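You operate a simulated robot arm through the tools that you are given. There is no shell and no other tool. Be economical: measure what you need, move in short steps, check, and stop when the job is done.

You run a simulated two-armed robot. Do the job below in one go: nothing can be reset, and whatever is moved stays where it is left.

Task
Brush the rust patch off the steel rack with the green brush head.
Fine: hold the rack to slide its cream end plate out, to brush, and, when the deck is clean, to slide the plate in. Lay the brush head back. Pinch nothing. Set down upright: green brush head. Where these are worked on the way, their far stop is far enough and under half their travel is too little: cream end plate. What is to be rubbed or washed off counts as gone when no trace of it is left.
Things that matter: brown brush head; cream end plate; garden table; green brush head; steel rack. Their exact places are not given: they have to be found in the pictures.

Only the result counts: the job must be done as asked and must still hold three seconds after the hand-in. Knocking over, shifting, dropping, spilling or breaking anything else fails it.

Robot
Two 7-joint arms with two-finger parallel grippers on one trunk, on a base that drives. Base frame: it is fixed to the floor where the robot stands at the start and does not move with it; the origin is under the middle of the robot, x ahead of it, y to its left, z up. Readings come in m, degrees, newtons and seconds.
The left shoulder is at the start at [0.07, 0.134, 1.076], the right one opposite. With the tool pointing down near the work surface each hand reaches from about 0.1 to 0.64 m from the robot's upright axis, wherever it stands, measured 20 degrees to its own side. Places, roughly: cream end plate [0.5, 0.1, 0.7]; garden table [1.1, 0, 0.7]. Payload 1.57 kg a hand.
The tool frame of a hand sits at the grasp point between the pads (the TCP): z along the fingers, y along the line on which they close. The tips reach 0.03 m beyond it. Largest opening 0.08 m; finger width 0.017, thickness 0.012; the body of the gripper, 0.04 by 0.082 m, starts 0.08 m behind the TCP.
Orientation is told as [roll, pitch, yaw] about the base's x, y, z axes, in that order, counted from this pose: with the fingers straight down and closing along the base's y, the tool's x points along the base's -x, its y along +y and its z along -z.

Tools
- The arms move only by the tool drive_tool. It takes "left_steps", "right_steps" or both (then of equal length, played together; a hand with none holds still); each is a list that holds one entry, the list of rows, each a list of 7 numbers: the finger opening in m, from 0 to 0.08, then the shift along the base's x, y, z in m, then the turn, a rotation vector about the base's x, y, z in degrees. In form: [[[hand, tx, ty, tz, wx, wy, wz], ...]]. A call has 1 to 12 rows; each row shifts and turns the commanded pose from where the row before left it. Rows are played at 5 a second. More than 0.05 m and 8.6 degrees between two rows, or a gripper value outside its range, and nothing of the call is played. Where a pose cannot be reached the arm comes as near as it can. A force on the tool above 90 N (or 10 N above the force at the start of the call, whichever is more), or a blocked arm, ends the call early, and 0.2 s more pass. The fingers move at their own pace (about 0.153 m/s each) and stop on an object; they squeeze with about 40 N. The grip force told is the motor's: it shows also when the fingers shut on nothing. Time passes only in rows, and 0.2 s behind the last, so rows that do not move let the fingers close. The reply holds the time, the measured pose of the TCP, the force on the tool along the base axes, the opening and the grip force, in the units named above and with some noise, with the torque about the TCP (base axes, N m) and any sound that the robot's microphone picked up.
- Cameras (640 x 400 px; columns grow to the right, rows downward): "scene" is now at [0.1363, 0.0133, 1.3072]; the picture's right is [0.18, -0.98, 0.00], its down [-0.64, -0.12, -0.76] and it looks along [0.75, 0.13, -0.65] (base axes); focal length 272 px, centre (320, 200). "left" rides on the left gripper at [0.072, 0.007, -0.122] in its tool frame; the picture's right is [-0.09, 1.00, 0.00], its down [-0.84, -0.08, -0.54] and it looks along [-0.54, -0.05, 0.84] (tool axes); focal length 238 px, centre (320, 200). "right" rides on the right gripper at [0.072, -0.007, -0.122] in its tool frame; the picture's right is [0.09, 1.00, 0.00], its down [-0.84, 0.08, -0.54] and it looks along [-0.54, 0.05, 0.84] (tool axes); focal length 238 px, centre (320, 200).
- camera(camera): a new picture of that camera. It takes no simulated time.
- lift_body(by): slides the trunk up (or, below 0, down) by that many m; the arms and the scene camera ride with it, the base frame stays. It gives what a move gives, with no picture.
- steer(legs): drives the robot by 1 to 6 legs, each [ahead, left, turn to the left] in m, m and degrees, along the robot's own axes; the way and the turn of a leg run together, so that a leg with both is an arc; at most 1.5 m and 180 degrees a leg. The arms and the cameras ride along, it lands a little off, and it stops where it bumps. It gives what a move gives.
- aim_head(pan, tilt): turns the head with the scene camera to pan (to the left, within 86 degrees either way) and tilt (down, from -29 to 69), counted from straight ahead of the robot. It gives what a move gives.
- measure_at(camera, pixels): there is no depth. For up to 12 entries [column, row, z] of the newest picture of that camera ("zoom" is the newest enlarged one), the place [x, y] in the base frame at which the ray of that pixel passes the height z, good to about 0.003 m, but the place of the scene camera against the robot may be out by one fixed shift of up to 0.018 m in any direction. It takes no simulated time.
- zoom(camera, box): a new picture of the part [left, top, right, bottom] of that camera's present view, enlarged. It takes no simulated time.
- close_job(): hands the job in; it is judged then, once.

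Keep the steps short. Do not move on a guess: measure, check each grasp and each placing, and mend mistakes. In all there are 80 turns and 62 pictures (those below and enlarged ones count). Leave the grippers open and the arms clear of the work at the hand-in unless told otherwise, and finish with a single line.

The tools are called after "Emit:" as a command line: name --argument value ..., lists and objects as JSON in quotes. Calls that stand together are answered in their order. drive_tool: Moves the arms, as the interface text tells. Its arguments: {"type":"object","properties":{"left_steps":{"type":"array","items":{"type":"array","items":{"type":"array","items":{"type":"number"}}}},"right_steps":{"type":"array","items":{"type":"array","items":{"type":"array","items":{"type":"number"}}}}},"required":[]} The other tools are called the same way: lift_body (by) slides the trunk up or down; steer (legs) drives the base; aim_head (pan, tilt) turns the head that bears the scene camera; camera (camera) takes a picture; measure_at (camera, pixels) gives the place at which the rays of pixels pass given heights; zoom (camera, box) takes an enlarged picture of a part of a camera's view; close_job () hands the job in.

At the start:

```text
time: 0.0
left_ee_pos: [0.4777, 0.2506, 1.018]
left_tool_rot: [0.0, -0.1, 0.1]
left_wrist_force: [-1.3, 1.0, 0.7]
left_wrist_torque: [0.0, -0.01, -0.02]
left_finger_gap: 0.0799
left_gripper_force: 0.1
right_ee_pos: [0.467, -0.1651, 1.0417]
right_tool_rot: [0.1, 0.0, 0.1]
right_wrist_force: [0.6, 0.4, 0.6]
right_wrist_torque: [-0.02, 0.03, 0.01]
right_finger_gap: 0.0802
right_gripper_force: 0.0
trunk travel left (down, up): [-0.65, 0.29]
robot x, y, heading: [0.0022, 0.0004, 0.0]
head pan, tilt: [10.2, 40.6]
```

scene: 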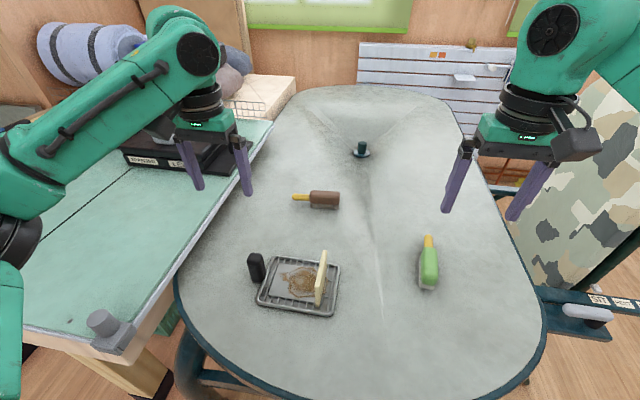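
right: 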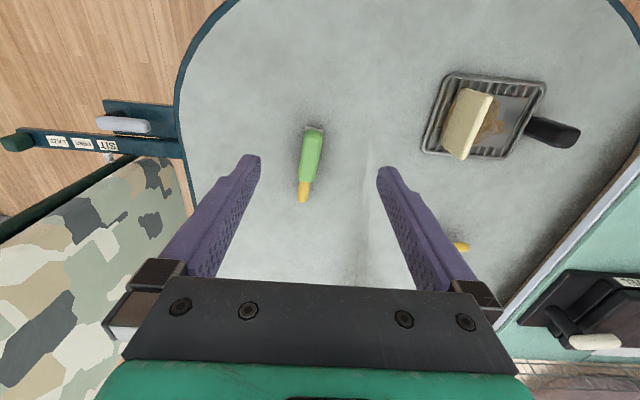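
left: 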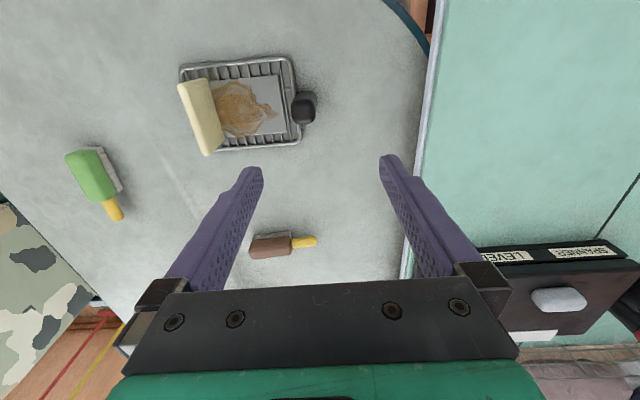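

I see the rack near pixel (300,285), with a black handle on its left, the cream plate on its right and rust between them. I'll zoom in on the rack and the green brush.

Emit:
zoom --camera "scene" --box '[230, 230, 358, 330]'

Emit:
zoom --camera "left" --box '[150, 40, 342, 160]'

Emit:
zoom --camera "right" --box '[250, 100, 378, 220]'

```text
4.00 times, centred on (294, 280) of scene
```

zoom: 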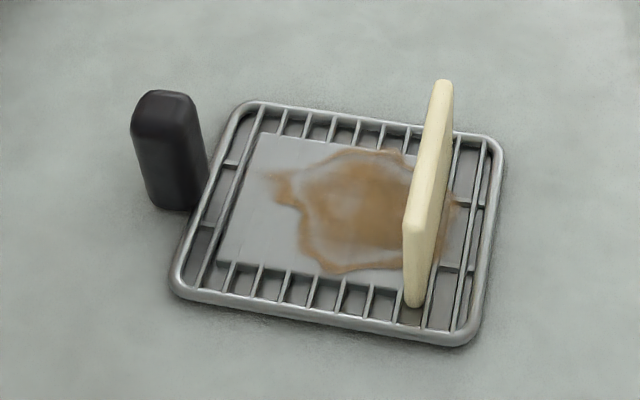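

```text
3.33 times, centred on (246, 100) of left
```

zoom: 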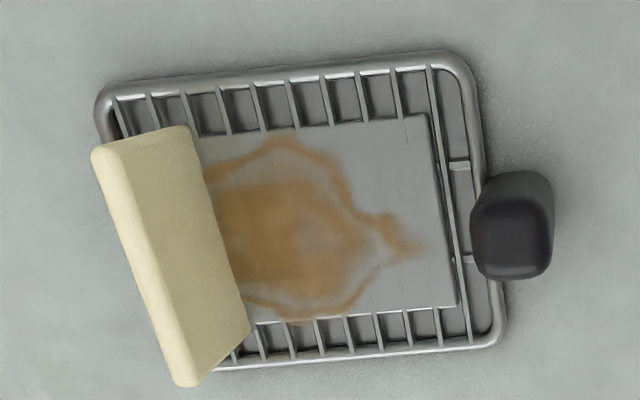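

```text
3.33 times, centred on (314, 160) of right
```

zoom: 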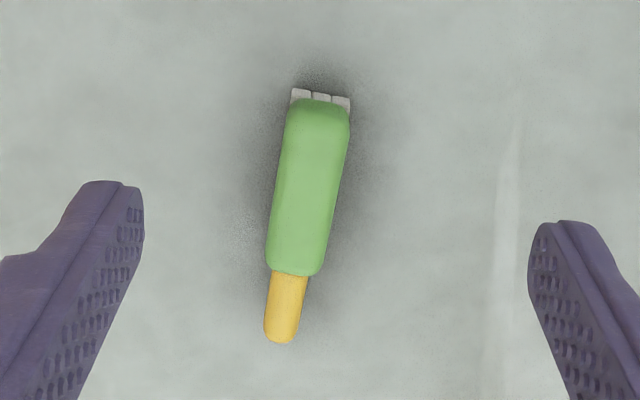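

I'll measure the handle, plate, rack corners and brush from the wrist cameras, then cross-check them with the scene camera.

Emit:
measure_at --camera "left" --pixels '[[303.6, 115, 0.78], [303.6, 115, 0.81], [180, 67, 0.73], [291, 56.5, 0.73], [301.5, 142, 0.73], [178.5, 85, 0.79], [205.5, 154, 0.79], [208.5, 79, 0.735], [225, 139, 0.735], [277.5, 74.5, 0.735], [286.5, 131.5, 0.735], [303.6, 115, 0.75]]'

Emit:
measure_at --camera "scene" --pixels '[[255, 257, 0.78], [255, 257, 0.81], [255, 257, 0.75], [257.7, 282, 0.72], [276, 256.5, 0.73], [350, 264, 0.73], [350, 264, 0.72], [324, 251, 0.79], [317.5, 284, 0.79], [312, 305, 0.735], [275, 300, 0.73], [345, 314, 0.73]]'

Emit:
measure_at --camera "right" --pixels '[[314, 129, 0.75], [318, 131, 0.75], [307, 182, 0.75], [305, 202, 0.74], [315, 127, 0.72], [310, 155, 0.75], [299, 152, 0.75], [321, 156, 0.75]]'

```text
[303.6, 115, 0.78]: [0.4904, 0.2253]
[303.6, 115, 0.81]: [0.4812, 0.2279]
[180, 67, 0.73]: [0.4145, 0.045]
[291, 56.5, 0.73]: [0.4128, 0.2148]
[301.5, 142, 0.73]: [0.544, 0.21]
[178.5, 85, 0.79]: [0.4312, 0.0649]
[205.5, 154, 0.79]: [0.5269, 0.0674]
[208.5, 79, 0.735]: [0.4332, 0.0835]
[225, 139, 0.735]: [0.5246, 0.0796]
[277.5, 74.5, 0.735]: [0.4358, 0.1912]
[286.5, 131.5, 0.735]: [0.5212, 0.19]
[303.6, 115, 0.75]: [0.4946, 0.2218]
```

```text
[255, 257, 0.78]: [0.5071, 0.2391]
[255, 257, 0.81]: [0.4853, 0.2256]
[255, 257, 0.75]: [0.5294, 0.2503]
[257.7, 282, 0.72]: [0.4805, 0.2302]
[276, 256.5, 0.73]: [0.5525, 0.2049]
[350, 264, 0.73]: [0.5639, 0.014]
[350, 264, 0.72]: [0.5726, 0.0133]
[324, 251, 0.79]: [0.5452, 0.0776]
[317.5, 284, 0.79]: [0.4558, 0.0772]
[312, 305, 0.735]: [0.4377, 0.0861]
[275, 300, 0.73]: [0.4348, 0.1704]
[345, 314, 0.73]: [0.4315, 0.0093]
```

```text
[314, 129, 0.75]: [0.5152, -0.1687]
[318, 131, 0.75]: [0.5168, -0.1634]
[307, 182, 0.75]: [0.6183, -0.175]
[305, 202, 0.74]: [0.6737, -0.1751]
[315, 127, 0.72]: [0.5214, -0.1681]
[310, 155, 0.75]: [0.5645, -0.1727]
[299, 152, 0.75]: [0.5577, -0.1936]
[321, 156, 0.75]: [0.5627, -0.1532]
```

The rack lies along the base axes: x 0.413–0.545 and y about 0.01–0.21. Its handle is at (0.488, 0.226), about 0.79 high. I'll turn the left hand by -90° so it closes along x, with its camera facing outward.

Emit:
drive_tool --left_steps '[[[0.08, 0, 0, 0, 0, 0, -7.5], [0.08, 0, 0, 0, 0, 0, -7.5], [0.08, 0, 0, 0, 0, 0, -7.5], [0.08, 0, 0, 0, 0, 0, -7.5], [0.08, 0, 0, 0, 0, 0, -7.5], [0.08, 0, 0, 0, 0, 0, -7.5], [0.08, 0, 0, 0, 0, 0, -7.5], [0.08, 0, 0, 0, 0, 0, -7.5], [0.08, 0, 0, 0, 0, 0, -7.5], [0.08, 0, 0, 0, 0, 0, -7.5], [0.08, 0, 0, 0, 0, 0, -7.5], [0.08, 0, 0, 0, 0, 0, -7.5]]]'

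```text
time: 2.6
left_ee_pos: [0.4782, 0.2513, 1.0184]
left_tool_rot: [-0.1, 0.0, -90.2]
left_wrist_force: [-0.8, -0.4, -0.6]
left_wrist_torque: [-0.05, -0.04, 0.0]
left_finger_gap: 0.0799
left_gripper_force: 0.2
right_ee_pos: [0.4664, -0.1636, 1.0415]
right_tool_rot: [-0.1, -0.1, 0.1]
right_wrist_force: [-0.3, -0.5, 0.0]
right_wrist_torque: [0.02, -0.02, -0.01]
right_finger_gap: 0.0802
right_gripper_force: 0.0
trunk travel left (down, up): [-0.65, 0.29]
robot x, y, heading: [-0.0008, -0.0018, 0.3]
head pan, tilt: [10.2, 40.6]
```

The turn worked. Next I'll tilt the left hand so its body leans toward +y, bring it above the handle, and look.

Emit:
drive_tool --left_steps '[[[0.08, 0.005, 0, -0.03, -8, 0, 0], [0.08, 0.005, 0, -0.03, -8, 0, 0], [0.08, 0, 0, -0.03, -8, 0, 0], [0.08, 0, 0, -0.02, 0, 0, 0], [0.08, 0, 0, 0, 0, 0, 0]]]'

Emit:
camera --camera "left"

Emit:
camera --camera "scene"

```text
time: 3.8
left_ee_pos: [0.4871, 0.2515, 0.9069]
left_tool_rot: [0.0, -24.1, -89.9]
left_wrist_force: [-1.0, 0.0, 0.8]
left_wrist_torque: [0.0, 0.01, 0.0]
left_finger_gap: 0.0799
left_gripper_force: 0.0
right_ee_pos: [0.4658, -0.1644, 1.0425]
right_tool_rot: [0.0, -0.1, 0.0]
right_wrist_force: [0.1, -0.4, 0.1]
right_wrist_torque: [0.0, -0.02, 0.0]
right_finger_gap: 0.0801
right_gripper_force: 0.1
trunk travel left (down, up): [-0.65, 0.29]
robot x, y, heading: [0.0012, 0.0009, -0.1]
head pan, tilt: [10.2, 40.6]
```

```text
55 pictures are left
```

left: 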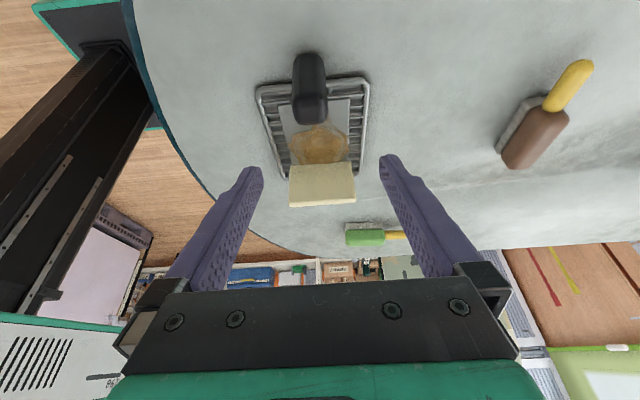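

```text
54 pictures are left
```

scene: 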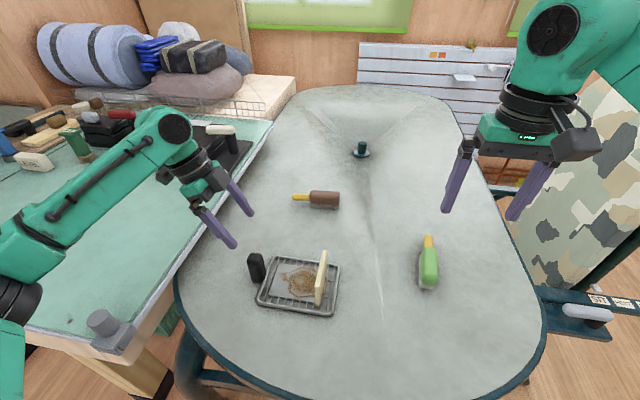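

Measuring the handle's base edge and top from this closer view.

Emit:
measure_at --camera "left" --pixels '[[308, 52, 0.725], [310, 112, 0.78], [310, 112, 0.79], [310, 112, 0.8], [294, 110, 0.79], [327, 110, 0.79], [345, 74, 0.73], [255, 87, 0.73], [364, 80, 0.73], [292, 180, 0.785], [355, 180, 0.785]]'

Emit:
zoom --camera "left" --box '[240, 40, 400, 220]'

```text
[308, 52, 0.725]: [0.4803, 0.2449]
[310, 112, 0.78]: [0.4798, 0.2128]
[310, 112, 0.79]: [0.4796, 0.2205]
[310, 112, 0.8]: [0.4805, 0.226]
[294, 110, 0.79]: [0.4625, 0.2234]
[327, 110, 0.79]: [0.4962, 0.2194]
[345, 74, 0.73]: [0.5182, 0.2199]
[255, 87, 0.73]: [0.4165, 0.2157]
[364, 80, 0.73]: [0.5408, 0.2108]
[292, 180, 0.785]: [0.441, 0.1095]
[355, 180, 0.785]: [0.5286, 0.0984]
```

```text
2.22 times, centred on (320, 130) of left
```

zoom: 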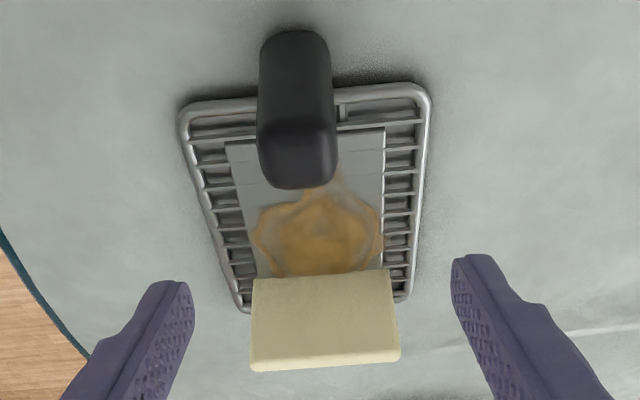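

The handle centre is at about (0.480, 0.228) with its top near 0.795. I'll lower the open left hand around it.

Emit:
drive_tool --left_steps '[[[0.08, -0.007, 0, -0.03, 0, 0, 0], [0.08, 0, -0.005, -0.03, 0, 0, 0], [0.08, 0, -0.005, -0.03, 0, 0, 0], [0.08, 0, -0.005, -0.022, 0, 0, 0], [0.08, 0, -0.004, -0.018, 0, 0, 0], [0.08, 0, 0, 0, 0, 0, 0]]]'

Emit:
camera --camera "left"

Emit:
zoom --camera "scene" --box '[190, 200, 382, 320]'

```text
time: 5.2
left_ee_pos: [0.481, 0.2322, 0.7775]
left_tool_rot: [0.0, -24.0, -89.9]
left_wrist_force: [0.4, 0.7, -1.2]
left_wrist_torque: [0.0, 0.02, 0.0]
left_finger_gap: 0.0801
left_gripper_force: 0.0
right_ee_pos: [0.4652, -0.1627, 1.0426]
right_tool_rot: [-0.1, 0.0, 0.0]
right_wrist_force: [-0.4, -0.5, -0.2]
right_wrist_torque: [-0.03, 0.03, 0.02]
right_finger_gap: 0.0799
right_gripper_force: 0.0
trunk travel left (down, up): [-0.65, 0.29]
robot x, y, heading: [0.0032, 0.0033, -0.0]
head pan, tilt: [10.2, 40.6]
```

```text
52 pictures are left
```

left: 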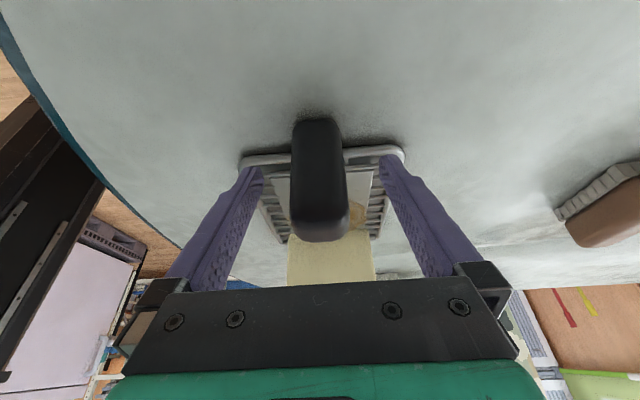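

```text
3.33 times, centred on (286, 260) of scene
```

zoom: 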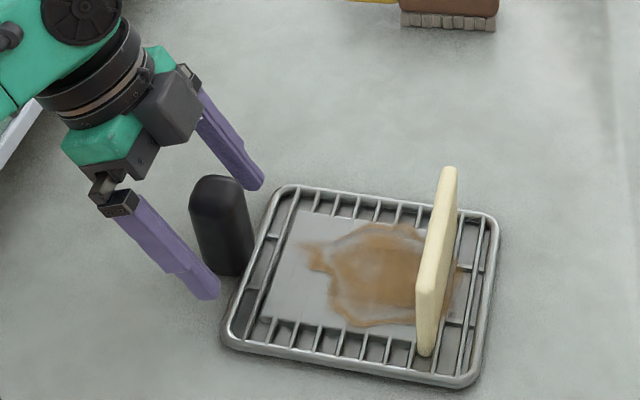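

The handle sits centred between the left fingers, so I'll close on it.

Emit:
drive_tool --left_steps '[[[0.05, 0, 0, 0, 0, 0, 0], [0.03, 0, 0, 0, 0, 0, 0], [0.0, 0, 0, 0, 0, 0, 0], [0.0, 0, 0, 0, 0, 0, 0], [0.0, 0, 0, 0, 0, 0, 0]]]'

Emit:
zoom --camera "scene" --box '[190, 200, 382, 320]'

```text
time: 6.4
left_ee_pos: [0.4812, 0.2323, 0.7781]
left_tool_rot: [-0.1, -24.1, -89.9]
left_wrist_force: [0.2, 1.2, 0.3]
left_wrist_torque: [-0.15, 0.17, -0.14]
left_finger_gap: 0.0337
left_gripper_force: 40.0
right_ee_pos: [0.466, -0.1633, 1.0425]
right_tool_rot: [0.1, 0.0, 0.0]
right_wrist_force: [-0.4, -0.5, -0.3]
right_wrist_torque: [0.01, -0.01, -0.05]
right_finger_gap: 0.08
right_gripper_force: 0.1
trunk travel left (down, up): [-0.65, 0.29]
robot x, y, heading: [0.0005, 0.0003, -0.2]
head pan, tilt: [10.2, 40.6]
```

```text
3.33 times, centred on (286, 260) of scene
```

zoom: 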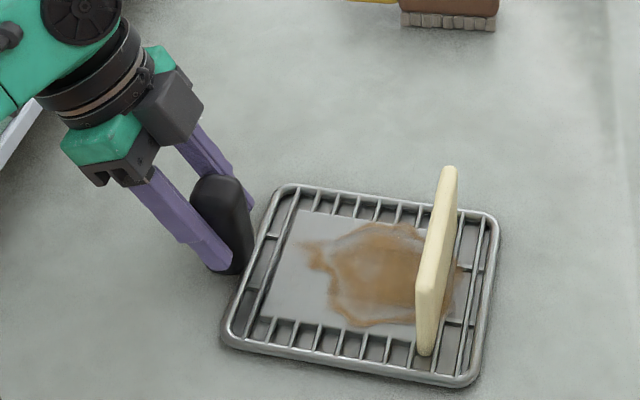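

The grip holds, with a 0.0337 gap at 40 N. Next I'll bring the right hand above the cream plate to measure it.

Emit:
drive_tool --right_steps '[[[0.06, 0.003, 0.04, 0, 0, 0, 0], [0.06, 0.004, 0.04, 0, 0, 0, 0], [0.06, 0.003, 0.04, -0.02, 0, 0, 0], [0.06, 0.003, 0.04, -0.02, 0, 0, 0], [0.06, 0, 0.04, -0.03, 0, 0, 0], [0.06, 0, 0.033, -0.03, 0, 0, 0], [0.06, 0, 0, -0.02, 0, 0, 0], [0.06, 0, 0, 0, 0, 0, 0]]]'

Emit:
camera --camera "right"

Emit:
camera --camera "scene"

```text
time: 8.2
left_ee_pos: [0.4793, 0.2329, 0.7788]
left_tool_rot: [-0.1, -24.0, -89.8]
left_wrist_force: [0.1, -0.6, 0.1]
left_wrist_torque: [0.03, 0.15, 0.02]
left_finger_gap: 0.0335
left_gripper_force: 40.4
right_ee_pos: [0.4789, 0.0709, 0.921]
right_tool_rot: [0.0, 0.0, 0.0]
right_wrist_force: [-0.4, -0.4, -0.8]
right_wrist_torque: [0.0, 0.03, 0.01]
right_finger_gap: 0.06
right_gripper_force: 0.0
trunk travel left (down, up): [-0.65, 0.29]
robot x, y, heading: [0.0013, -0.0006, -0.0]
head pan, tilt: [10.2, 40.6]
```

```text
49 pictures are left
```

right: 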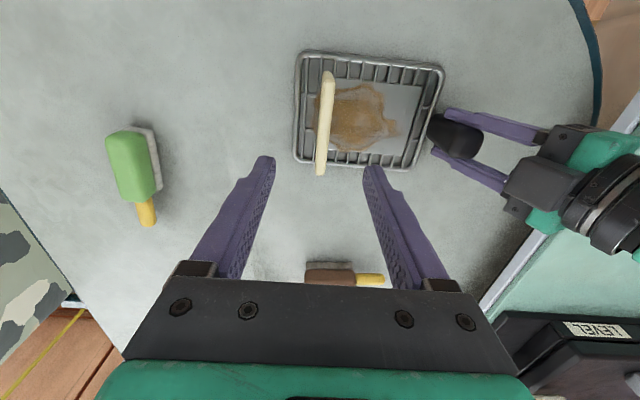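

```text
48 pictures are left
```

scene: 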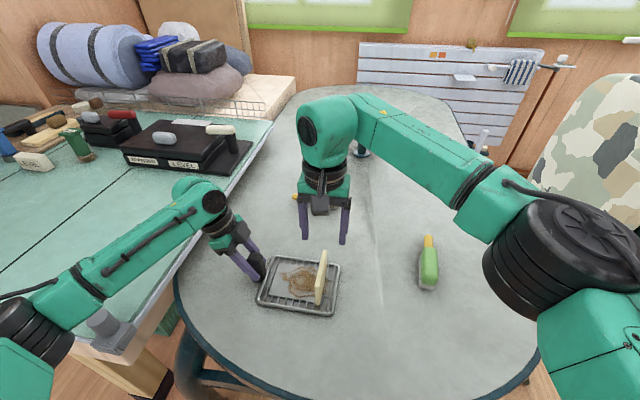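

Emit:
zoom --camera "right" --box '[280, 40, 456, 190]'

Emit:
measure_at --camera "right" --pixels '[[328, 75, 0.79], [320, 172, 0.79], [328, 75, 0.78], [320, 172, 0.78], [302, 54, 0.73], [442, 70, 0.73], [296, 158, 0.73], [418, 170, 0.73], [378, 170, 0.79]]'

```text
2.67 times, centred on (368, 115) of right
```

zoom: 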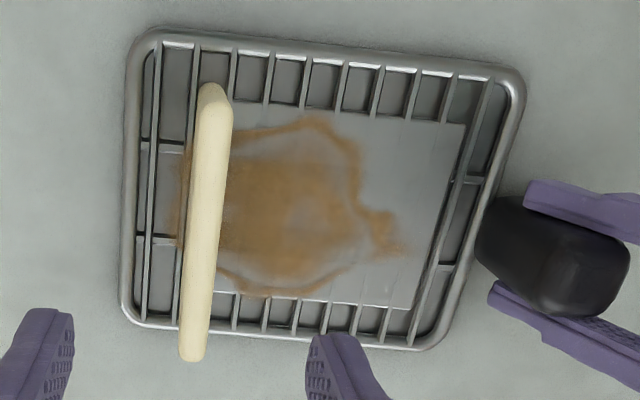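

```text
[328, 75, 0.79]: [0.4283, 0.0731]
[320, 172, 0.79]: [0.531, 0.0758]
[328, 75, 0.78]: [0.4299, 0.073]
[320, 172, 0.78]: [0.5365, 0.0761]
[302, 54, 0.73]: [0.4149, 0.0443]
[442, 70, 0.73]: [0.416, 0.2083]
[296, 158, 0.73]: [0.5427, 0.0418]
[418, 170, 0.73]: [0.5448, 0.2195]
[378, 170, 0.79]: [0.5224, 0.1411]
```

The plate is at y≈0.0745, x 0.43–0.53, with its top near 0.79. I'll lower the right hand so the fingers straddle it at mid-length.

Emit:
drive_tool --right_steps '[[[0.06, 0.001, 0.0035, -0.04, 0, 0, 0], [0.06, 0, 0, -0.04, 0, 0, 0], [0.06, 0, 0, -0.035, 0, 0, 0], [0.06, 0, 0, -0.025, 0, 0, 0], [0.06, 0, 0, 0, 0, 0, 0]]]'

Emit:
zoom --camera "scene" --box '[230, 210, 390, 330]'

Emit:
camera --camera "right"

```text
time: 9.4
left_ee_pos: [0.4794, 0.2318, 0.7772]
left_tool_rot: [-0.1, -24.0, -89.8]
left_wrist_force: [-0.5, -1.0, -0.1]
left_wrist_torque: [0.01, 0.13, -0.09]
left_finger_gap: 0.0335
left_gripper_force: 39.6
right_ee_pos: [0.4801, 0.0738, 0.7817]
right_tool_rot: [0.1, 0.0, -0.1]
right_wrist_force: [-0.1, 0.4, 0.5]
right_wrist_torque: [-0.01, 0.03, 0.0]
right_finger_gap: 0.0601
right_gripper_force: 0.2
trunk travel left (down, up): [-0.65, 0.29]
robot x, y, heading: [-0.0004, -0.0004, 0.1]
head pan, tilt: [10.2, 40.6]
```

```text
3.33 times, centred on (310, 270) of scene
```

zoom: 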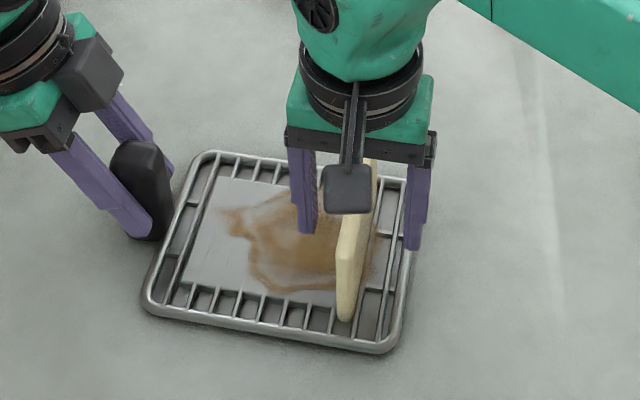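

```text
45 pictures are left
```

right: 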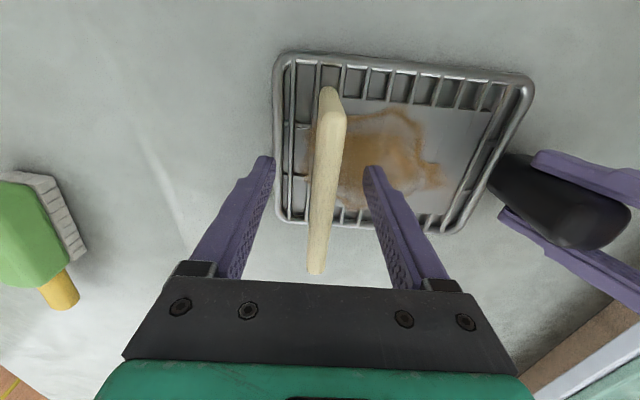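

The plate is between the right fingers. I'll narrow to 0.022, loose around it, and push slowly toward -y while watching the force.

Emit:
drive_tool --right_steps '[[[0.04, 0, 0, 0, 0, 0, 0], [0.022, 0, 0, 0, 0, 0, 0], [0.022, 0, 0, 0, 0, 0, 0], [0.022, 0, -0.006, 0, 0, 0, 0], [0.022, 0, -0.006, 0, 0, 0, 0], [0.022, 0, -0.006, 0, 0, 0, 0]]]'

Emit:
zoom --camera "scene" --box '[230, 210, 390, 330]'

```text
time: 10.8
left_ee_pos: [0.4803, 0.2316, 0.7772]
left_tool_rot: [-0.1, -24.1, -89.9]
left_wrist_force: [0.0, -2.9, -0.1]
left_wrist_torque: [0.13, 0.02, -0.06]
left_finger_gap: 0.0339
left_gripper_force: 40.0
right_ee_pos: [0.4796, 0.0538, 0.7822]
right_tool_rot: [0.0, 0.0, 0.0]
right_wrist_force: [0.9, 2.3, -0.9]
right_wrist_torque: [-0.01, 0.01, -0.05]
right_finger_gap: 0.0244
right_gripper_force: 1.3
trunk travel left (down, up): [-0.65, 0.29]
robot x, y, heading: [0.004, -0.0025, -0.1]
head pan, tilt: [10.2, 40.6]
```

```text
3.33 times, centred on (310, 270) of scene
```

zoom: 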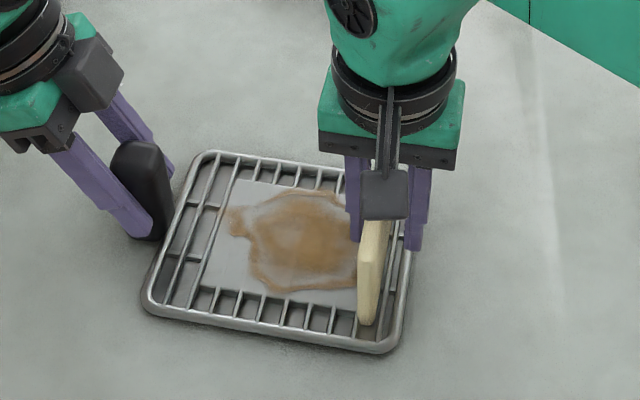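

The plate slides toward -y with only about 2 N, and the left hold is steady. I'll keep going to the far stop.

Emit:
drive_tool --right_steps '[[[0.022, 0, -0.006, 0, 0, 0, 0], [0.022, 0, -0.006, 0, 0, 0, 0], [0.022, 0, -0.006, 0, 0, 0, 0], [0.022, 0, -0.006, 0, 0, 0, 0], [0.022, 0, -0.006, 0, 0, 0, 0]]]'

Emit:
zoom --camera "scene" --box '[230, 210, 390, 330]'

```text
time: 12.0
left_ee_pos: [0.4811, 0.2311, 0.7782]
left_tool_rot: [-0.1, -24.0, -89.9]
left_wrist_force: [-0.1, -3.4, -0.5]
left_wrist_torque: [0.0, -0.04, -0.02]
left_finger_gap: 0.034
left_gripper_force: 40.4
right_ee_pos: [0.48, 0.0256, 0.7825]
right_tool_rot: [0.0, 0.0, 0.1]
right_wrist_force: [0.5, 3.0, -1.0]
right_wrist_torque: [-0.01, 0.01, -0.01]
right_finger_gap: 0.0243
right_gripper_force: 0.8
trunk travel left (down, up): [-0.65, 0.29]
robot x, y, heading: [-0.0003, -0.0022, 0.0]
head pan, tilt: [10.2, 40.6]
```

```text
3.33 times, centred on (310, 270) of scene
```

zoom: 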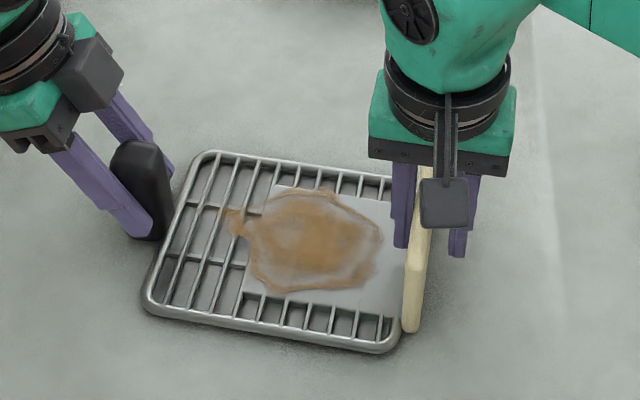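

The rust is coming clear of the plate. I'll keep pushing until it stops.

Emit:
drive_tool --right_steps '[[[0.022, 0, -0.006, 0, 0, 0, 0], [0.022, 0, -0.006, 0, 0, 0, 0], [0.022, 0, -0.006, 0, 0, 0, 0], [0.022, 0, -0.006, 0, 0, 0, 0], [0.022, 0, -0.006, 0, 0, 0, 0]]]'

Emit:
zoom --camera "scene" --box '[230, 210, 390, 330]'

```text
time: 13.2
left_ee_pos: [0.481, 0.2317, 0.7776]
left_tool_rot: [0.0, -24.0, -89.9]
left_wrist_force: [-0.2, -2.4, -0.3]
left_wrist_torque: [-0.09, -0.09, -0.05]
left_finger_gap: 0.0337
left_gripper_force: 39.9
right_ee_pos: [0.4797, -0.005, 0.7831]
right_tool_rot: [0.0, -0.1, -0.1]
right_wrist_force: [1.6, 1.0, -0.2]
right_wrist_torque: [0.01, -0.01, -0.01]
right_finger_gap: 0.0241
right_gripper_force: 1.7
trunk travel left (down, up): [-0.65, 0.29]
robot x, y, heading: [-0.0019, 0.0028, -0.1]
head pan, tilt: [10.2, 40.6]
```

```text
3.33 times, centred on (310, 270) of scene
```

zoom: 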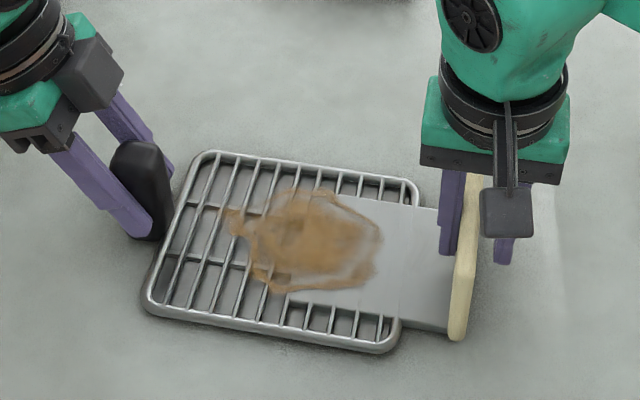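

The sheet draws out with the plate while the rust stays on the rack bars. I'll continue slowly to the stop.

Emit:
drive_tool --right_steps '[[[0.022, 0, -0.006, 0, 0, 0, 0], [0.022, 0, -0.006, 0, 0, 0, 0], [0.022, 0, -0.006, 0, 0, 0, 0], [0.022, 0, -0.006, 0, 0, 0, 0], [0.022, 0, -0.006, 0, 0, 0, 0]]]'

Emit:
zoom --camera "scene" --box '[230, 210, 390, 330]'

```text
time: 14.4
left_ee_pos: [0.4801, 0.2315, 0.7777]
left_tool_rot: [-0.1, -24.0, -90.0]
left_wrist_force: [0.8, -6.8, 0.3]
left_wrist_torque: [0.69, -0.06, 0.2]
left_finger_gap: 0.0338
left_gripper_force: 40.1
right_ee_pos: [0.48, -0.034, 0.7824]
right_tool_rot: [0.2, 0.0, 0.0]
right_wrist_force: [-0.6, 7.0, 1.2]
right_wrist_torque: [-0.03, -0.03, -0.03]
right_finger_gap: 0.0284
right_gripper_force: 3.5
trunk travel left (down, up): [-0.65, 0.29]
robot x, y, heading: [-0.0042, -0.0037, 0.1]
head pan, tilt: [10.2, 40.6]
```

```text
3.33 times, centred on (310, 270) of scene
```

zoom: 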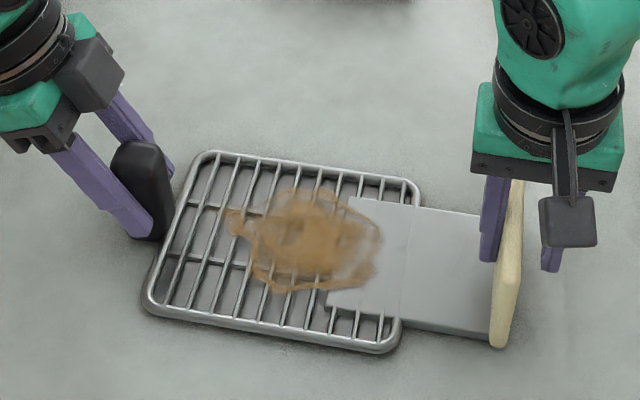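

The force rose to 7 N, so the plate is at its far stop after about 0.1 m of travel. I'll ease off, open, and lift clear.

Emit:
drive_tool --right_steps '[[[0.022, 0, 0.004, 0, 0, 0, 0], [0.04, 0, 0, 0, 0, 0, 0], [0.05, 0, 0, 0, 0, 0, 0], [0.05, 0, 0, 0.04, 0, 0, 0], [0.05, 0, 0, 0.04, 0, 0, 0], [0.08, 0.02, -0.04, 0.04, 0, 0, 0], [0.08, 0.02, -0.04, 0.0, 0, 0, 0], [0.08, 0.02, -0.04, 0.0, 0, 0, 0], [0.08, 0.02, -0.03, 0, 0, 0, 0], [0.08, 0.0, 0, 0, 0, 0, 0]]]'

Emit:
camera --camera "right"

Emit:
camera --camera "scene"

```text
refused: row 6 steps farther than a row can; nothing moved
```

```text
40 pictures are left
```

right: 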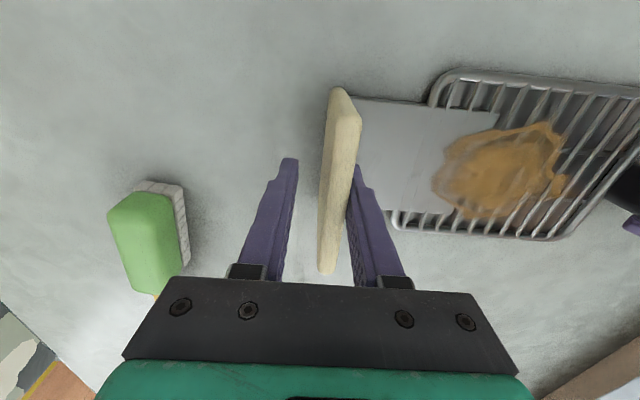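

```text
39 pictures are left
```

scene: 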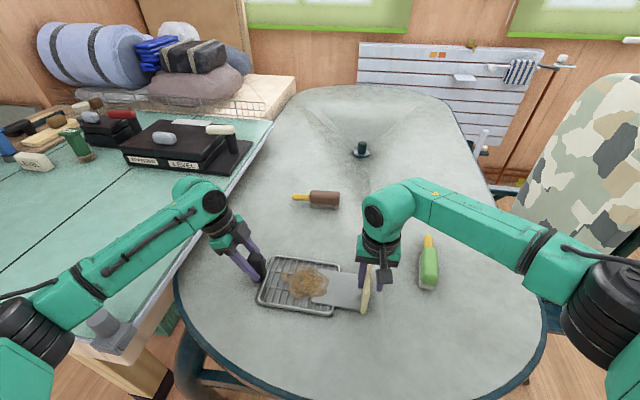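

Row 6 was too long, so nothing moved. The right view confirms the plate touches only the inner finger. I'll redo the move with shorter rows, ending above the green brush.

Emit:
drive_tool --right_steps '[[[0.022, 0, 0.004, 0, 0, 0, 0], [0.04, 0, 0, 0, 0, 0, 0], [0.05, 0, 0, 0, 0, 0, 0], [0.05, 0, 0, 0.04, 0, 0, 0], [0.05, 0, 0, 0.04, 0, 0, 0], [0.08, 0.0, 0.0, 0.04, 0, 0, 0], [0.08, 0.02, -0.04, 0.0, 0, 0, 0], [0.08, 0.02, -0.04, 0.0, 0, 0, 0], [0.08, 0.02, -0.04, 0, 0, 0, 0], [0.08, 0.02, -0.02, 0, 0, 0, 0], [0.08, 0.0, 0, 0, 0, 0, 0]]]'

Emit:
camera --camera "right"

Emit:
zoom --camera "scene" --box '[240, 220, 480, 330]'

```text
time: 16.8
left_ee_pos: [0.4806, 0.2316, 0.7774]
left_tool_rot: [-0.1, -24.0, -89.9]
left_wrist_force: [1.1, 0.1, -0.1]
left_wrist_torque: [-0.11, -0.13, -0.01]
left_finger_gap: 0.0334
left_gripper_force: 39.9
right_ee_pos: [0.5586, -0.1727, 0.9004]
right_tool_rot: [-0.1, 0.0, 0.0]
right_wrist_force: [0.5, 0.0, -0.4]
right_wrist_torque: [-0.02, 0.03, 0.0]
right_finger_gap: 0.0801
right_gripper_force: 0.0
trunk travel left (down, up): [-0.65, 0.29]
robot x, y, heading: [-0.0011, 0.0003, -0.2]
head pan, tilt: [10.2, 40.6]
```

```text
38 pictures are left
```

right: 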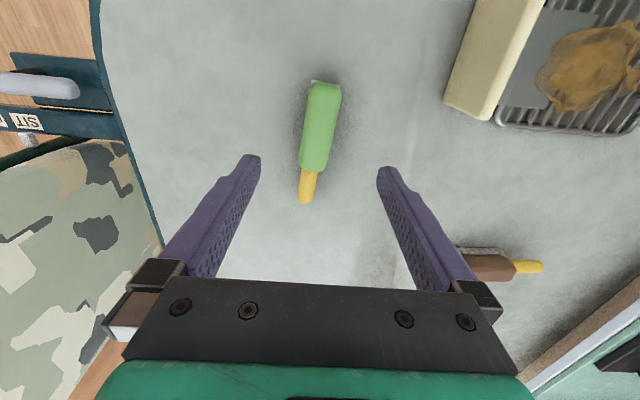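

```text
2.67 times, centred on (360, 275) of scene
```

zoom: 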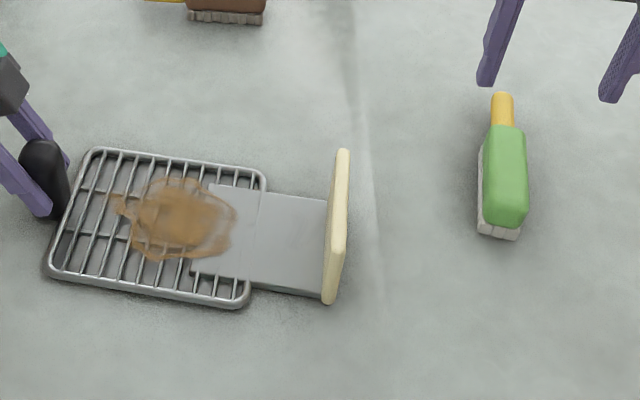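

Measuring the brush ends at several heights, to compare with the first view.

Emit:
measure_at --camera "right" --pixels '[[325, 84, 0.75], [325, 84, 0.77], [314, 170, 0.75], [314, 170, 0.77], [306, 204, 0.745], [303, 128, 0.76], [335, 130, 0.76], [319, 82, 0.725]]'

Emit:
zoom --camera "right" --box '[270, 70, 380, 215]'

Emit:
measure_at --camera "scene" --pixels '[[425, 305, 0.72], [419.5, 308, 0.72], [430, 303, 0.76], [430, 303, 0.77], [428, 267, 0.75]]'

```text
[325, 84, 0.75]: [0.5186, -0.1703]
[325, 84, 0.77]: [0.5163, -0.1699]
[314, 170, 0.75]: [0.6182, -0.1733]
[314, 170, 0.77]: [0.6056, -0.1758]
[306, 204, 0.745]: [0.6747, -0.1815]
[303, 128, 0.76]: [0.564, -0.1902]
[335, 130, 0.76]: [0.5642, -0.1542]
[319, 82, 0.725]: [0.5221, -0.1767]
```

```text
2.76 times, centred on (325, 142) of right
```

zoom: 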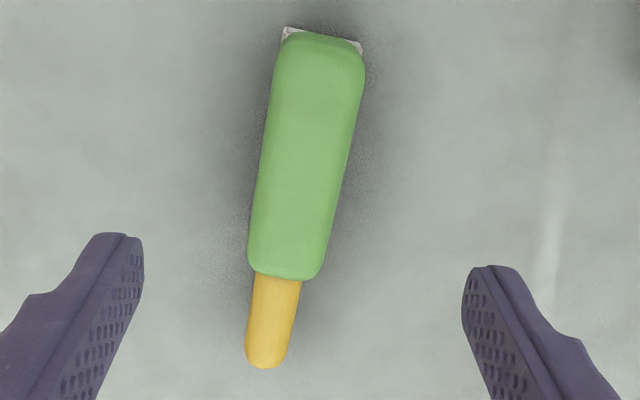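

```text
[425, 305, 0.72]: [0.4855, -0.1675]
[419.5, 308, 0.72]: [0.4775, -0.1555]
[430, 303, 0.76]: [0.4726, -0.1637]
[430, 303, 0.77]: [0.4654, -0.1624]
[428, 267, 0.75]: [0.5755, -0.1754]
```

The brush body is centred at (0.565, -0.172), about 0.036 wide, with its top near 0.755. I'll go down over it open and check before closing.

Emit:
drive_tool --right_steps '[[[0.08, 0.006, 0, -0.04, 0, 0, -2.3], [0.08, 0, 0, -0.04, 0, 0, 0], [0.08, 0, 0, -0.035, 0, 0, 0], [0.08, 0, 0, -0.02, 0, 0, 0], [0.08, 0, 0, 0, 0, 0, 0]]]'

Emit:
zoom --camera "scene" --box '[350, 180, 510, 310]'

Emit:
camera --camera "right"

```text
time: 18.0
left_ee_pos: [0.4802, 0.2319, 0.7786]
left_tool_rot: [-0.1, -24.0, -89.9]
left_wrist_force: [-0.2, 0.5, -0.2]
left_wrist_torque: [-0.04, -0.03, 0.0]
left_finger_gap: 0.0337
left_gripper_force: 39.6
right_ee_pos: [0.565, -0.1722, 0.7668]
right_tool_rot: [0.0, 0.0, -2.3]
right_wrist_force: [0.4, 0.1, 1.0]
right_wrist_torque: [-0.04, 0.0, -0.03]
right_finger_gap: 0.0801
right_gripper_force: 0.1
trunk travel left (down, up): [-0.65, 0.29]
robot x, y, heading: [0.0008, -0.0006, 0.0]
head pan, tilt: [10.2, 40.6]
```

```text
3.08 times, centred on (430, 245) of scene
```

zoom: 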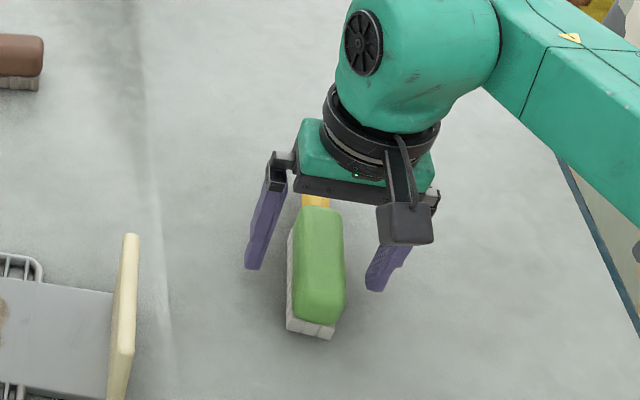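

```text
34 pictures are left
```

right: 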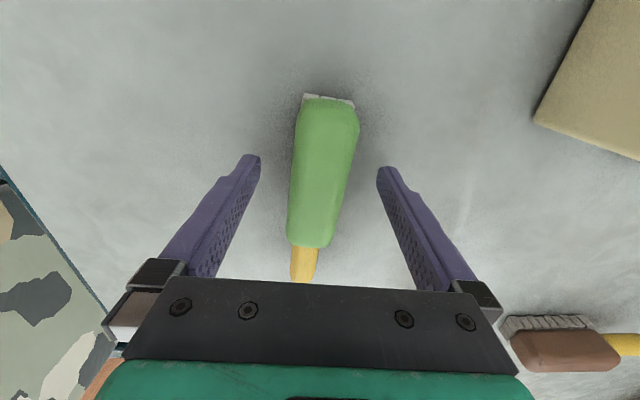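

The fingers straddle the brush. I'll lower 6 mm, close, and wait.

Emit:
drive_tool --right_steps '[[[0.08, 0, 0, -0.006, 0, 0, -0.7], [0.06, 0, 0, 0, 0, 0, 0], [0.04, 0, 0, 0, 0, 0, 0], [0.0, 0, 0, 0, 0, 0, 0], [0.0, 0, 0, 0, 0, 0, 0], [0.0, 0, 0, 0, 0, 0, 0]]]'

Emit:
zoom --camera "scene" --box '[350, 180, 510, 310]'

```text
time: 19.4
left_ee_pos: [0.4805, 0.2329, 0.778]
left_tool_rot: [-0.1, -23.9, -89.9]
left_wrist_force: [-0.9, 0.4, 0.5]
left_wrist_torque: [-0.07, -0.12, -0.02]
left_finger_gap: 0.0337
left_gripper_force: 39.8
right_ee_pos: [0.565, -0.1724, 0.7612]
right_tool_rot: [0.0, 0.1, -3.0]
right_wrist_force: [-0.9, -0.2, -0.6]
right_wrist_torque: [0.02, 0.0, 0.0]
right_finger_gap: 0.034
right_gripper_force: 40.0
trunk travel left (down, up): [-0.65, 0.29]
robot x, y, heading: [0.0004, 0.002, -0.1]
head pan, tilt: [10.2, 40.6]
```

```text
3.08 times, centred on (430, 245) of scene
```

zoom: 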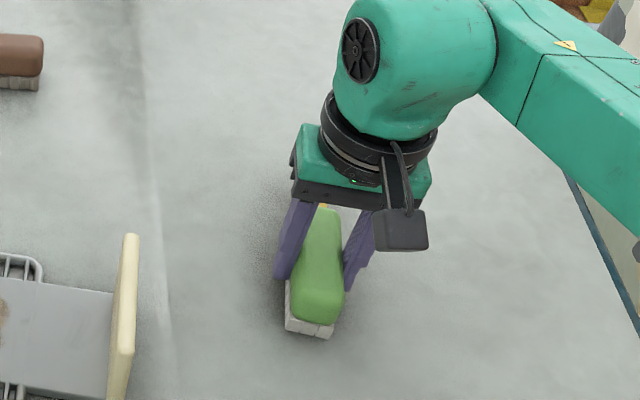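

The brush is held with a 0.034 gap at 40 N, and its resting pose is TCP (0.565, -0.172, 0.761), yaw -3°. I'll lift it, straighten the yaw, and carry it above the rack, clear of the plate.

Emit:
drive_tool --right_steps '[[[0.0, 0, 0, 0.03, 0, 0, 0], [0.0, 0, 0, 0.04, 0, 0, 0], [0.0, 0, 0, 0.04, 0, 0, 3], [0.0, -0.02, 0.04, 0, 0, 0, 0], [0.0, -0.02, 0.04, 0, 0, 0, 0], [0.0, -0.02, 0.04, 0, 0, 0, 0], [0.0, -0.02, 0.04, 0, 0, 0, 0], [0.0, -0.003, 0.045, 0, 0, 0, 0], [0.0, 0, 0.045, 0, 0, 0, 0], [0.0, 0, 0.032, -0.04, 0, 0, 0], [0.0, 0, 0, 0, 0, 0, 0]]]'

Emit:
zoom --camera "scene" --box '[220, 200, 400, 330]'

Emit:
camera --camera "right"

```text
refused: row 10 steps farther than a row can; nothing moved
```

```text
3.08 times, centred on (310, 265) of scene
```

zoom: 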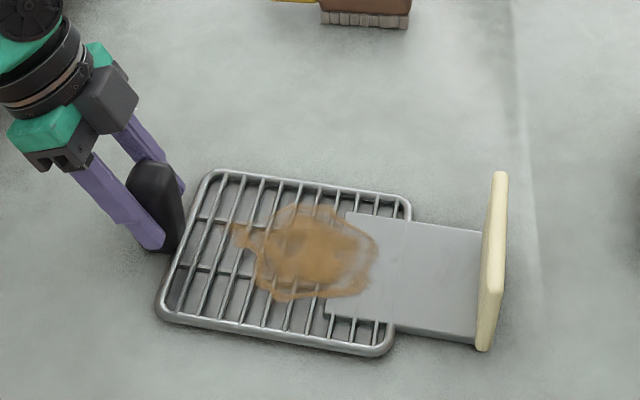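

```text
31 pictures are left
```

right: 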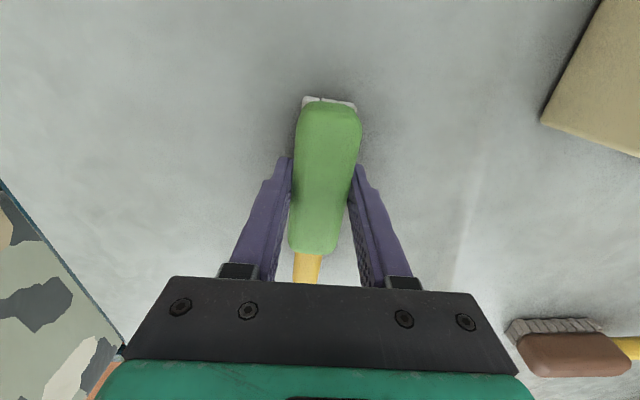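

Same mistake, one row too long. I'll redo it, and also measure the rust extents against the rack corners in the scene view.

Emit:
measure_at --camera "scene" --pixels '[[280.8, 278, 0.735], [328.8, 281, 0.735], [306.8, 267, 0.735], [298.6, 297.5, 0.735], [274.3, 255, 0.735], [339.2, 265, 0.735], [332.7, 313.7, 0.735], [258, 302, 0.735]]'

Emit:
drive_tool --right_steps '[[[0.0, 0, 0, 0.03, 0, 0, 0], [0.0, 0, 0, 0.04, 0, 0, 0], [0.0, 0, 0, 0.04, 0, 0, 3], [0.0, -0.02, 0.04, 0, 0, 0, 0], [0.0, -0.02, 0.04, 0, 0, 0, 0], [0.0, -0.02, 0.04, 0, 0, 0, 0], [0.0, -0.02, 0.04, 0, 0, 0, 0], [0.0, -0.003, 0.045, 0, 0, 0, 0], [0.0, 0, 0.045, 0, 0, 0, 0], [0.0, 0, 0.032, 0, 0, 0, 0], [0.0, 0, 0, -0.04, 0, 0, 0], [0.0, 0, 0, 0, 0, 0, 0]]]'

Emit:
zoom --camera "scene" --box '[220, 200, 400, 330]'

Emit:
camera --camera "right"

```text
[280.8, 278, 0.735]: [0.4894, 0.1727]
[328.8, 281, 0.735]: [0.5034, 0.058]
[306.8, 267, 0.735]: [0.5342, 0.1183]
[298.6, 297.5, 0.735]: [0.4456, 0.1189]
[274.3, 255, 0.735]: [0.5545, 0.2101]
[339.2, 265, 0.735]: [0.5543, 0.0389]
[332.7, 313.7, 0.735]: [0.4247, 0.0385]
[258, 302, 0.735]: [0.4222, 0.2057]
```

```text
time: 22.0
left_ee_pos: [0.4811, 0.2314, 0.7763]
left_tool_rot: [0.0, -24.0, -89.8]
left_wrist_force: [0.7, -1.2, -1.0]
left_wrist_torque: [0.2, -0.05, 0.01]
left_finger_gap: 0.0335
left_gripper_force: 39.8
right_ee_pos: [0.4831, 0.112, 0.8298]
right_tool_rot: [0.0, 0.0, 0.0]
right_wrist_force: [0.5, -0.7, 0.0]
right_wrist_torque: [0.01, -0.04, 0.0]
right_finger_gap: 0.0002
right_gripper_force: 21.3
trunk travel left (down, up): [-0.65, 0.29]
robot x, y, heading: [0.0003, 0.0011, -0.3]
head pan, tilt: [10.2, 40.6]
```

```text
3.08 times, centred on (310, 265) of scene
```

zoom: 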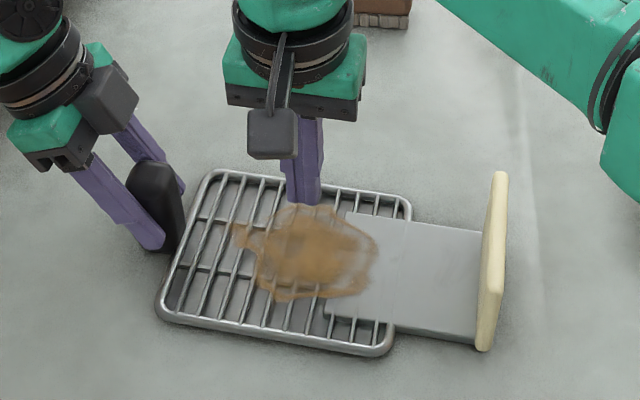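

```text
29 pictures are left
```

right: 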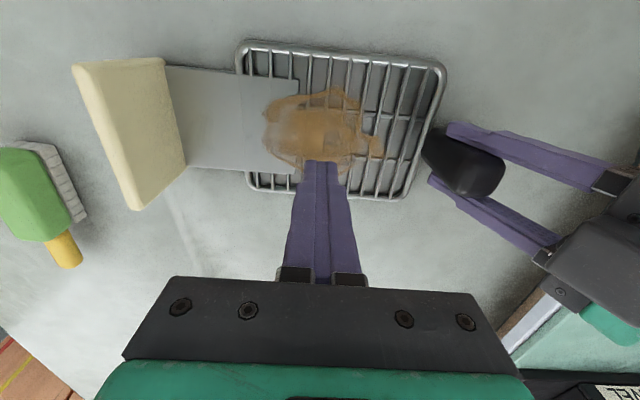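

The fingers shut on nothing, because the brush slipped out on the lift and is still on the table. I was gripping too high on its rounded top. I'll measure the rust from here, then go back for a lower grip.

Emit:
measure_at --camera "right" --pixels '[[382, 148, 0.735], [263, 113, 0.735], [337, 87, 0.735], [240, 42, 0.735], [445, 66, 0.735], [405, 198, 0.735], [250, 188, 0.735]]'

Emit:
drive_tool --right_steps '[[[0.0, 0, 0, 0.04, 0, 0, 0], [0.0, 0, -0.045, 0.03, 0, 0, 0], [0.0, 0, -0.045, 0, 0, 0, 0], [0.03, 0.02, -0.04, 0, 0, 0, 0], [0.06, 0.02, -0.04, 0, 0, 0, 0], [0.08, 0.02, -0.04, 0, 0, 0, 0], [0.08, 0.022, -0.04, 0, 0, 0, 0], [0.08, 0, -0.034, 0, 0, 0, -3], [0.08, 0, 0, 0, 0, 0, 0]]]'

Emit:
camera --camera "right"

```text
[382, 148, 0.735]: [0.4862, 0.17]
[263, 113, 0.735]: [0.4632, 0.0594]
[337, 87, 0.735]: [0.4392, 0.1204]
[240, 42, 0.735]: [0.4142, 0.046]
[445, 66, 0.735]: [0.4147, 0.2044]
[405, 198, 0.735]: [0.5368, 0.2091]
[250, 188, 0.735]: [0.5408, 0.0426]
```

```text
refused: row 2 steps farther than a row can; nothing moved
```

```text
28 pictures are left
```

right: 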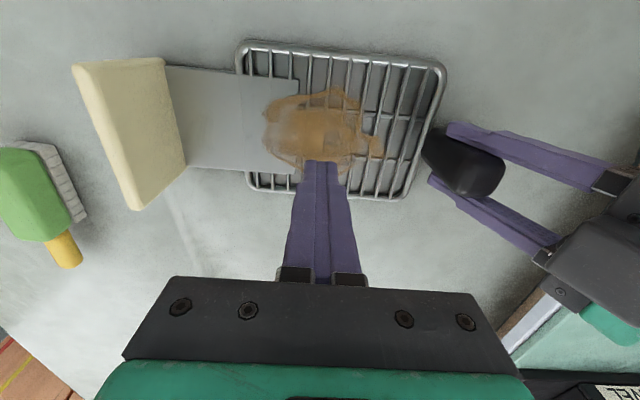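

Diagonal rows count by total length, so I'll keep each one under 0.05 m.

Emit:
drive_tool --right_steps '[[[0.0, 0, 0, 0.04, 0, 0, 0], [0.0, 0, -0.03, 0.03, 0, 0, 0], [0.0, 0, -0.045, 0, 0, 0, 0], [0.0, 0.02, -0.04, 0, 0, 0, 0], [0.03, 0.02, -0.04, 0, 0, 0, 0], [0.06, 0.02, -0.04, 0, 0, 0, 0], [0.08, 0.022, -0.04, 0, 0, 0, 0], [0.08, 0, -0.045, 0, 0, 0, -3], [0.08, 0, -0.004, 0, 0, 0, 0]]]'

Emit:
camera --camera "right"

Emit:
zoom --camera "scene" --box '[370, 210, 470, 310]'

```text
time: 24.0
left_ee_pos: [0.4816, 0.2324, 0.7772]
left_tool_rot: [0.0, -24.0, -89.9]
left_wrist_force: [-0.3, -1.0, -0.1]
left_wrist_torque: [0.27, -0.04, 0.01]
left_finger_gap: 0.0336
left_gripper_force: 40.1
right_ee_pos: [0.5656, -0.1722, 0.9024]
right_tool_rot: [0.0, 0.0, -3.0]
right_wrist_force: [-0.7, 0.6, -0.1]
right_wrist_torque: [-0.04, -0.04, 0.01]
right_finger_gap: 0.0802
right_gripper_force: 0.0
trunk travel left (down, up): [-0.65, 0.29]
robot x, y, heading: [0.0024, 0.0016, -0.2]
head pan, tilt: [10.2, 40.6]
```

```text
27 pictures are left
```

right: 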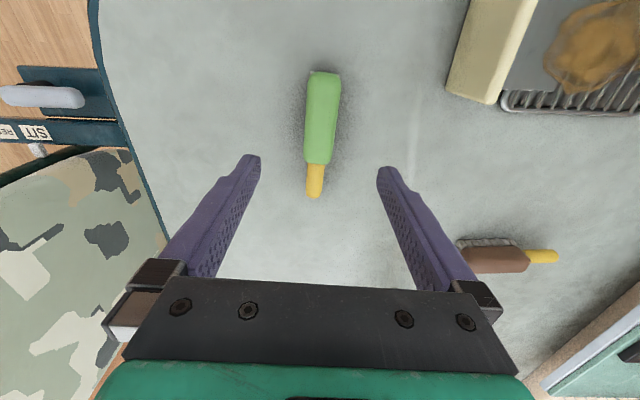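

```text
4.00 times, centred on (420, 260) of scene
```

zoom: 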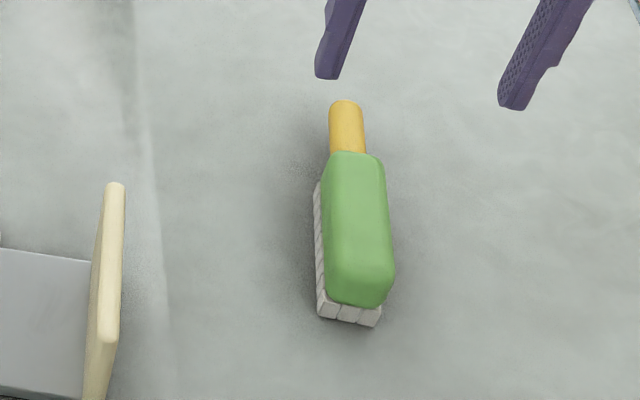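

The brush is still upright, only slightly shifted. Measuring its ends again.

Emit:
measure_at --camera "right" --pixels '[[324, 74, 0.75], [318, 163, 0.75], [314, 196, 0.742], [305, 118, 0.75], [338, 120, 0.75], [313, 71, 0.722], [341, 73, 0.722]]'

```text
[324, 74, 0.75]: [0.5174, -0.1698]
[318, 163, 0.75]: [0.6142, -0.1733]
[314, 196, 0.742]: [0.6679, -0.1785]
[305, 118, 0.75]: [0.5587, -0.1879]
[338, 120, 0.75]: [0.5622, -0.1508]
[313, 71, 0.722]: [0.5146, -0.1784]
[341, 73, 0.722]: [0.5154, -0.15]
```

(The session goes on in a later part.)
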